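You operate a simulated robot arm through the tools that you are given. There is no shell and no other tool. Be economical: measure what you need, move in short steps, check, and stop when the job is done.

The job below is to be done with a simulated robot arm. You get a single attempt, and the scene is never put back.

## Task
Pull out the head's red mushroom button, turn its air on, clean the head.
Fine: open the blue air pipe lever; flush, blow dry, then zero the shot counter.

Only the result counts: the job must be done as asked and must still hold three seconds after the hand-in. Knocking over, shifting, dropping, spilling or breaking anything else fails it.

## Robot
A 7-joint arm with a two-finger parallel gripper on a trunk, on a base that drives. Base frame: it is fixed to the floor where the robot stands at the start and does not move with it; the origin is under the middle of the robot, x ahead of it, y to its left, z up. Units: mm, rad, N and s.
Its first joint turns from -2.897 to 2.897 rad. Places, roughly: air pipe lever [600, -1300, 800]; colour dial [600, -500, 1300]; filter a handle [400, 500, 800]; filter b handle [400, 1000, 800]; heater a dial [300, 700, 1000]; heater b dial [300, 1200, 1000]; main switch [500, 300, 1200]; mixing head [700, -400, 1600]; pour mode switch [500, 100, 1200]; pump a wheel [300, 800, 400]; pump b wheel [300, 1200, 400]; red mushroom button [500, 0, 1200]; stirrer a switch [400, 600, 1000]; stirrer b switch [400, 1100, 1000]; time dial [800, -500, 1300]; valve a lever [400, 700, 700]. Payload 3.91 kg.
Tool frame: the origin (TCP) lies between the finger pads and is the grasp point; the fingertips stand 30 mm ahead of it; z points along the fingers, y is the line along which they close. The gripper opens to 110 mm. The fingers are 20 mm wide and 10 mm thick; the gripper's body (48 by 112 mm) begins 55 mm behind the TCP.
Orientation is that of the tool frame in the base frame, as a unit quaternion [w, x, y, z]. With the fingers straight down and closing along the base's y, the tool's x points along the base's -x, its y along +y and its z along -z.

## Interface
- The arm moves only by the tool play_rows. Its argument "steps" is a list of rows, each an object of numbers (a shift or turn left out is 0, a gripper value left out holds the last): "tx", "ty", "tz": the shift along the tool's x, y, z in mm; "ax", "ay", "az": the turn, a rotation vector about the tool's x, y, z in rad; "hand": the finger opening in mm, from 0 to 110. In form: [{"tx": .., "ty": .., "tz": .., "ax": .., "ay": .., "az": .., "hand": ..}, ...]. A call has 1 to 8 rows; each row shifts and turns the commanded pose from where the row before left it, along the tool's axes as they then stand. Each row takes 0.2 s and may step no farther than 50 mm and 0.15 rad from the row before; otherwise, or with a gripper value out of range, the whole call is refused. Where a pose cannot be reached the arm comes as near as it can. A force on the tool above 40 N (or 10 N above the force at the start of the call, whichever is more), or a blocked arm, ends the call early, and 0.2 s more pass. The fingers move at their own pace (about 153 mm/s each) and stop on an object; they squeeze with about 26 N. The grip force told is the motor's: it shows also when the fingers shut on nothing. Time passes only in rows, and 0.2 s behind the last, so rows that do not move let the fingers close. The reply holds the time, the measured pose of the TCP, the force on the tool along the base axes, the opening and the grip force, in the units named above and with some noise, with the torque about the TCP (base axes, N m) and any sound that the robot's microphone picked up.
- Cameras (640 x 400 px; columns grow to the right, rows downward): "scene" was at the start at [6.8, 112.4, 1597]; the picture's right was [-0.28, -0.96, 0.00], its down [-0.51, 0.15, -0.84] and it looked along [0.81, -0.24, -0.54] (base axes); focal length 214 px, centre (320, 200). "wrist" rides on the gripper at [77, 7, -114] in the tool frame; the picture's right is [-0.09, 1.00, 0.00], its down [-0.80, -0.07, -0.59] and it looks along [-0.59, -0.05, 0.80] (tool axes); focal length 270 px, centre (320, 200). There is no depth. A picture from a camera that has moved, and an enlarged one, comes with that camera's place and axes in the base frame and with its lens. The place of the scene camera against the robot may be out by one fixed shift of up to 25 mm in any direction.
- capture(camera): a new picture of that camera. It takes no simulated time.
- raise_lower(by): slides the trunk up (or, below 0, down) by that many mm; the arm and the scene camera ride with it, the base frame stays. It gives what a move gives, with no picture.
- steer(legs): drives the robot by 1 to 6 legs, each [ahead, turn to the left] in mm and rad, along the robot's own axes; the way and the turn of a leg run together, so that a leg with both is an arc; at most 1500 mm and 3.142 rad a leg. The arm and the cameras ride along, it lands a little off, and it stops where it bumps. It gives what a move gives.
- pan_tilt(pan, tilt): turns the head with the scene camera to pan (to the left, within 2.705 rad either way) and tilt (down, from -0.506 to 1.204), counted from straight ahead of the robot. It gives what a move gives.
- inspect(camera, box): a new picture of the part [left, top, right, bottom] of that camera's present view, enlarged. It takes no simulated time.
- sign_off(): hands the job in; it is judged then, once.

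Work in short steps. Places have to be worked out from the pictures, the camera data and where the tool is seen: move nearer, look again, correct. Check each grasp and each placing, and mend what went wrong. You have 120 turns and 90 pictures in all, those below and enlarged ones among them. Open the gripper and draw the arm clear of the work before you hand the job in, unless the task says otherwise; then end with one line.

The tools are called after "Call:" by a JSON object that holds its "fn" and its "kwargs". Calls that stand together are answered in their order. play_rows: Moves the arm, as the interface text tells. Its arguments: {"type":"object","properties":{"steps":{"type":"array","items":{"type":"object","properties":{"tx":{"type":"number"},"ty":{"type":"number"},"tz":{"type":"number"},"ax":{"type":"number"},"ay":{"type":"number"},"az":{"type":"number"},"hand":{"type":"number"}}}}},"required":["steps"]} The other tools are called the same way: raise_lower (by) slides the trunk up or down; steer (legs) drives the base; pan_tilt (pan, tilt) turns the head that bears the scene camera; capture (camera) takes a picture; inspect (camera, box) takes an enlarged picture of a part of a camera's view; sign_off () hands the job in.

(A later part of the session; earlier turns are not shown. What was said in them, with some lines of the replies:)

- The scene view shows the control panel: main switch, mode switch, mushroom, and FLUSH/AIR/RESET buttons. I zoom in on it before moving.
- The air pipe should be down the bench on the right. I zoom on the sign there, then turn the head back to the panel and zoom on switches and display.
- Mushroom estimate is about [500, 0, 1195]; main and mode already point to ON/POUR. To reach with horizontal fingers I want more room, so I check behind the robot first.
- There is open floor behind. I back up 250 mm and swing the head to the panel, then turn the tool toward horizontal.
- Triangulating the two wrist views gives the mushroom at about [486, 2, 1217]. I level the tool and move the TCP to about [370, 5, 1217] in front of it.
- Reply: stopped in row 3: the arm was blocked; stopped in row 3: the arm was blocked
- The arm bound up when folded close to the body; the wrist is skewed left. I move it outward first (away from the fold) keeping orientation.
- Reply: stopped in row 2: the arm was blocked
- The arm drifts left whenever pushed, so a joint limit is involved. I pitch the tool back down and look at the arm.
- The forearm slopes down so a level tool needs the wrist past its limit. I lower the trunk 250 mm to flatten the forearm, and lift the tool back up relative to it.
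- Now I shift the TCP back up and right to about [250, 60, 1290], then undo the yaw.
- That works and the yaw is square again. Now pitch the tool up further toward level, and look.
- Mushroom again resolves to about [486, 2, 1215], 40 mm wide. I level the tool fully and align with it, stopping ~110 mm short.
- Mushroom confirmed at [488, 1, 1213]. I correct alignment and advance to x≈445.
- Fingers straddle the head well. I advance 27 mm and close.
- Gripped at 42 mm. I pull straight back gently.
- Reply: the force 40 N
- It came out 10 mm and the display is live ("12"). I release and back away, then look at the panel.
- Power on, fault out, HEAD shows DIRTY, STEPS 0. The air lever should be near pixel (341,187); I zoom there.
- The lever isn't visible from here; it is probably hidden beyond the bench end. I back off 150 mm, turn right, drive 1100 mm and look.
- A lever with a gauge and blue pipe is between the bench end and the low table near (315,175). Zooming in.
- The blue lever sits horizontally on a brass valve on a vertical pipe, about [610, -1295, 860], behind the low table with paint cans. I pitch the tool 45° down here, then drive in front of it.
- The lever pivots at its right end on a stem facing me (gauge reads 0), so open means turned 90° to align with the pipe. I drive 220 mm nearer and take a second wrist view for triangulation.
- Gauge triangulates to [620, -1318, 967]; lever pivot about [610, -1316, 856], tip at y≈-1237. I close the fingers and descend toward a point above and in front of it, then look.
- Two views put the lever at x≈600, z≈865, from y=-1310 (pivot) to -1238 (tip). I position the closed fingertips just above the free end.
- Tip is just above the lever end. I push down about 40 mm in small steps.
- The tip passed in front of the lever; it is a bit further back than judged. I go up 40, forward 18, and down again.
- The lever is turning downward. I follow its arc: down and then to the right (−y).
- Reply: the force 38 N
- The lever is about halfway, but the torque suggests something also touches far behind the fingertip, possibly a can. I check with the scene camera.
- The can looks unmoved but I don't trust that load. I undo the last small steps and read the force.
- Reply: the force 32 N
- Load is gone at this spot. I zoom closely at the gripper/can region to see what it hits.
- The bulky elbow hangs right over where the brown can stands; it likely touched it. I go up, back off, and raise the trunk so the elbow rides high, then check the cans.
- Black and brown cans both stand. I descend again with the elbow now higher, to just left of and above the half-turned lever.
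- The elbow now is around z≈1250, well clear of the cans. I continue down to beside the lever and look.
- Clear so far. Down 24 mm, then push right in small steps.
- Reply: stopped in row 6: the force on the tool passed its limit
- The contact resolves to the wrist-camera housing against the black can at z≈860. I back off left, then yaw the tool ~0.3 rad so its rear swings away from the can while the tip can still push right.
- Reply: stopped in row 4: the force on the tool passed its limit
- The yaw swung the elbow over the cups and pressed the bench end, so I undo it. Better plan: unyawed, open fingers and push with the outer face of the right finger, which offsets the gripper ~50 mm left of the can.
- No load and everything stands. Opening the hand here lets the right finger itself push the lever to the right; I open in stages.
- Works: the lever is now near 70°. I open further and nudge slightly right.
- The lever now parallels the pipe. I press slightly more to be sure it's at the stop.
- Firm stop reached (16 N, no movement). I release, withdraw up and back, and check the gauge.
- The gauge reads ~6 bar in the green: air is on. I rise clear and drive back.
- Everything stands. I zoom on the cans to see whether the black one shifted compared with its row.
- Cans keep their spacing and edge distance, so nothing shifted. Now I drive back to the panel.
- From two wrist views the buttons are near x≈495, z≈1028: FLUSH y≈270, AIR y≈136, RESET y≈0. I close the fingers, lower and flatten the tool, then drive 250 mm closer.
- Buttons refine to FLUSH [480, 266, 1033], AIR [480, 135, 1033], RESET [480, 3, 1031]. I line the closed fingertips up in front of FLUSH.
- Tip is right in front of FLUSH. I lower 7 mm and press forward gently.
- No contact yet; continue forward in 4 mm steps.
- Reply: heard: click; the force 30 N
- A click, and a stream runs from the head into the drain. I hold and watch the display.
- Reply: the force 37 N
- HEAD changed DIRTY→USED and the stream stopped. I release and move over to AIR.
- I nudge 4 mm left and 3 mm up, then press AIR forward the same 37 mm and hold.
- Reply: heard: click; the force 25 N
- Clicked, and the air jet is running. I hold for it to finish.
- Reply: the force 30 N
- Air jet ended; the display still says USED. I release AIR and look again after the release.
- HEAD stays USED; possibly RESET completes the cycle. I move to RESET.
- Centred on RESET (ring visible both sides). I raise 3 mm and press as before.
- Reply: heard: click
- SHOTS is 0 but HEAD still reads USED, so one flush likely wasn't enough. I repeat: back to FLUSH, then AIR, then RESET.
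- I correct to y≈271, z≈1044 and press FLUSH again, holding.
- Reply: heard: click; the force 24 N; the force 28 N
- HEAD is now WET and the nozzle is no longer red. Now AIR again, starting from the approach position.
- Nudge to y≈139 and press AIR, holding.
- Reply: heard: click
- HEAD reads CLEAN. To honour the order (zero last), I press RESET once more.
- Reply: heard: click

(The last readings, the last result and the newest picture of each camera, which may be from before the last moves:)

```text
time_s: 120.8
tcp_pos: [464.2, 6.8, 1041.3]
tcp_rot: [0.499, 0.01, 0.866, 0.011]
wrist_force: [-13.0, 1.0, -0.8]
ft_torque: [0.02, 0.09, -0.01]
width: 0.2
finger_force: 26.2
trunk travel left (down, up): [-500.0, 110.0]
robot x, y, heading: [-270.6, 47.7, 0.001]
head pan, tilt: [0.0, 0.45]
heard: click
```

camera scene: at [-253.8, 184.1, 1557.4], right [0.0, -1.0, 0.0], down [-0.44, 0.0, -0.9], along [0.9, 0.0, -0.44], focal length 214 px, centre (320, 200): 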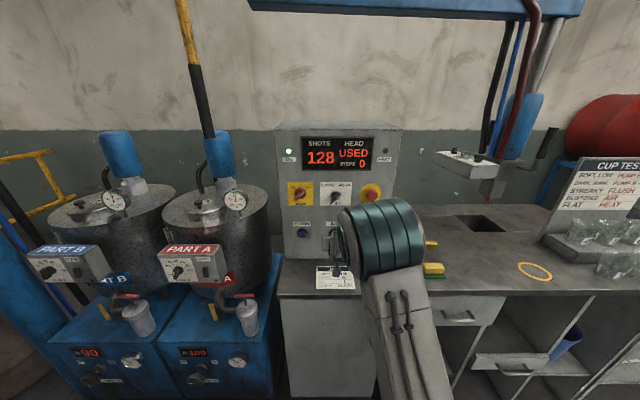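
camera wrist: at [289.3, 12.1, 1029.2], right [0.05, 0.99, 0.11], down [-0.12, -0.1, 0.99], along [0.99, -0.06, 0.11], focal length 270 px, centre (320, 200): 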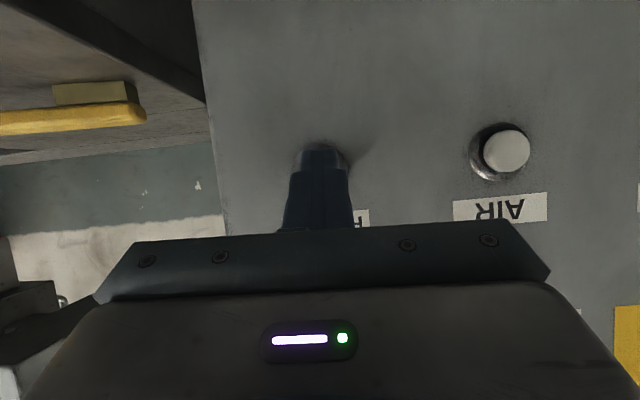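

Clicked. I withdraw from the panel, open the gripper, drive back a little and check the whole scene.

Call:
{"fn": "play_rows", "kwargs": {"steps": [{"tx": 15, "tz": -26}, {"tx": 20, "tz": -34.6}, {"tx": 20, "tz": -34.6, "hand": 60}, {"hand": 110}, {}]}}

Call:
{"fn": "steer", "kwargs": {"legs": [[-200, 0]]}}

Call:
{"fn": "pan_tilt", "kwargs": {"pan": -0.3, "tilt": 0.45}}

Call:
{"fn": "capture", "kwargs": {"camera": "scene"}}

Call:
{"fn": "inspect", "kwargs": {"camera": "scene", "box": [180, 100, 340, 230]}}

```text
time_s: 122.0
tcp_pos: [356.6, 5.7, 1039.8]
tcp_rot: [0.5, 0.01, 0.866, 0.011]
wrist_force: [-0.9, -0.1, 0.4]
ft_torque: [-0.01, 0.01, -0.02]
width: 109.8
finger_force: 0.0
trunk travel left (down, up): [-500.0, 110.0]
robot x, y, heading: [-268.7, 45.8, -0.003]
head pan, tilt: [0.0, 0.45]
```

```text
time_s: 123.6
tcp_pos: [156.0, 5.2, 1039.4]
tcp_rot: [0.5, 0.011, 0.866, 0.01]
wrist_force: [-0.7, -0.4, 0.8]
ft_torque: [0.0, 0.0, 0.04]
width: 110.0
finger_force: 0.0
trunk travel left (down, up): [-500.0, 110.0]
robot x, y, heading: [-470.5, 48.1, -0.002]
head pan, tilt: [0.0, 0.45]
```

```text
time_s: 124.4
tcp_pos: [156.5, 4.4, 1039.2]
tcp_rot: [0.501, 0.011, 0.865, 0.01]
wrist_force: [0.3, 0.0, 0.2]
ft_torque: [0.04, -0.01, 0.02]
width: 110.3
finger_force: 0.1
trunk travel left (down, up): [-500.0, 110.0]
robot x, y, heading: [-465.4, 49.5, -0.0]
head pan, tilt: [-0.3, 0.45]
```

```text
21 pictures are left
camera scene: at [-458.6, 158.0, 1557.4], right [-0.3, -0.95, 0.0], down [-0.42, 0.13, -0.9], along [0.86, -0.27, -0.44], focal length 214 px, centre (320, 200)
```

scene: 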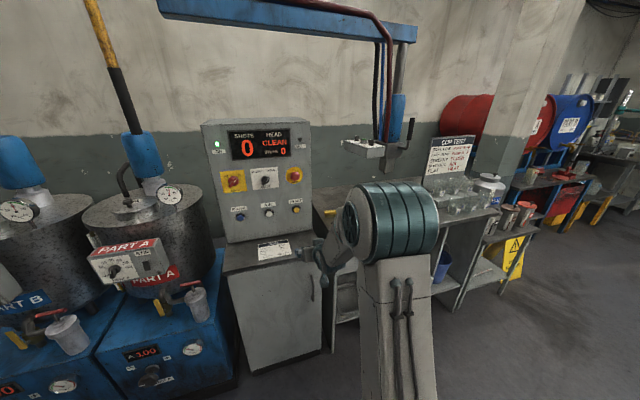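

```text
3.08 times, centred on (260, 165) of scene
camera zoom: at [-458.6, 158.0, 1557.4], right [-0.3, -0.95, 0.0], down [-0.42, 0.13, -0.9], along [0.86, -0.27, -0.44], focal length 660 px, centre (505, 308)
```

zoom: 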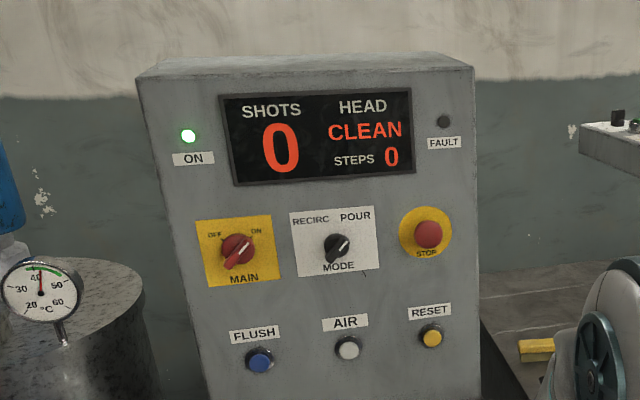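

The panel shows SHOTS 0, HEAD CLEAN, ON lit and no fault; the air is open, the arm is clear and nothing has fallen. I hand in.

Call:
{"fn": "sign_off", "kwargs": {}}

```text
The job is handed in.
```

The job is done and handed in: the red button is out, the blue air lever is open at about 6 bar, and the panel reads HEAD CLEAN and SHOTS 0. It took two flush and air cycles. While I was turning the lever, the arm pressed against the black can and the bench end, but later pictures showed nothing moved or knocked over.
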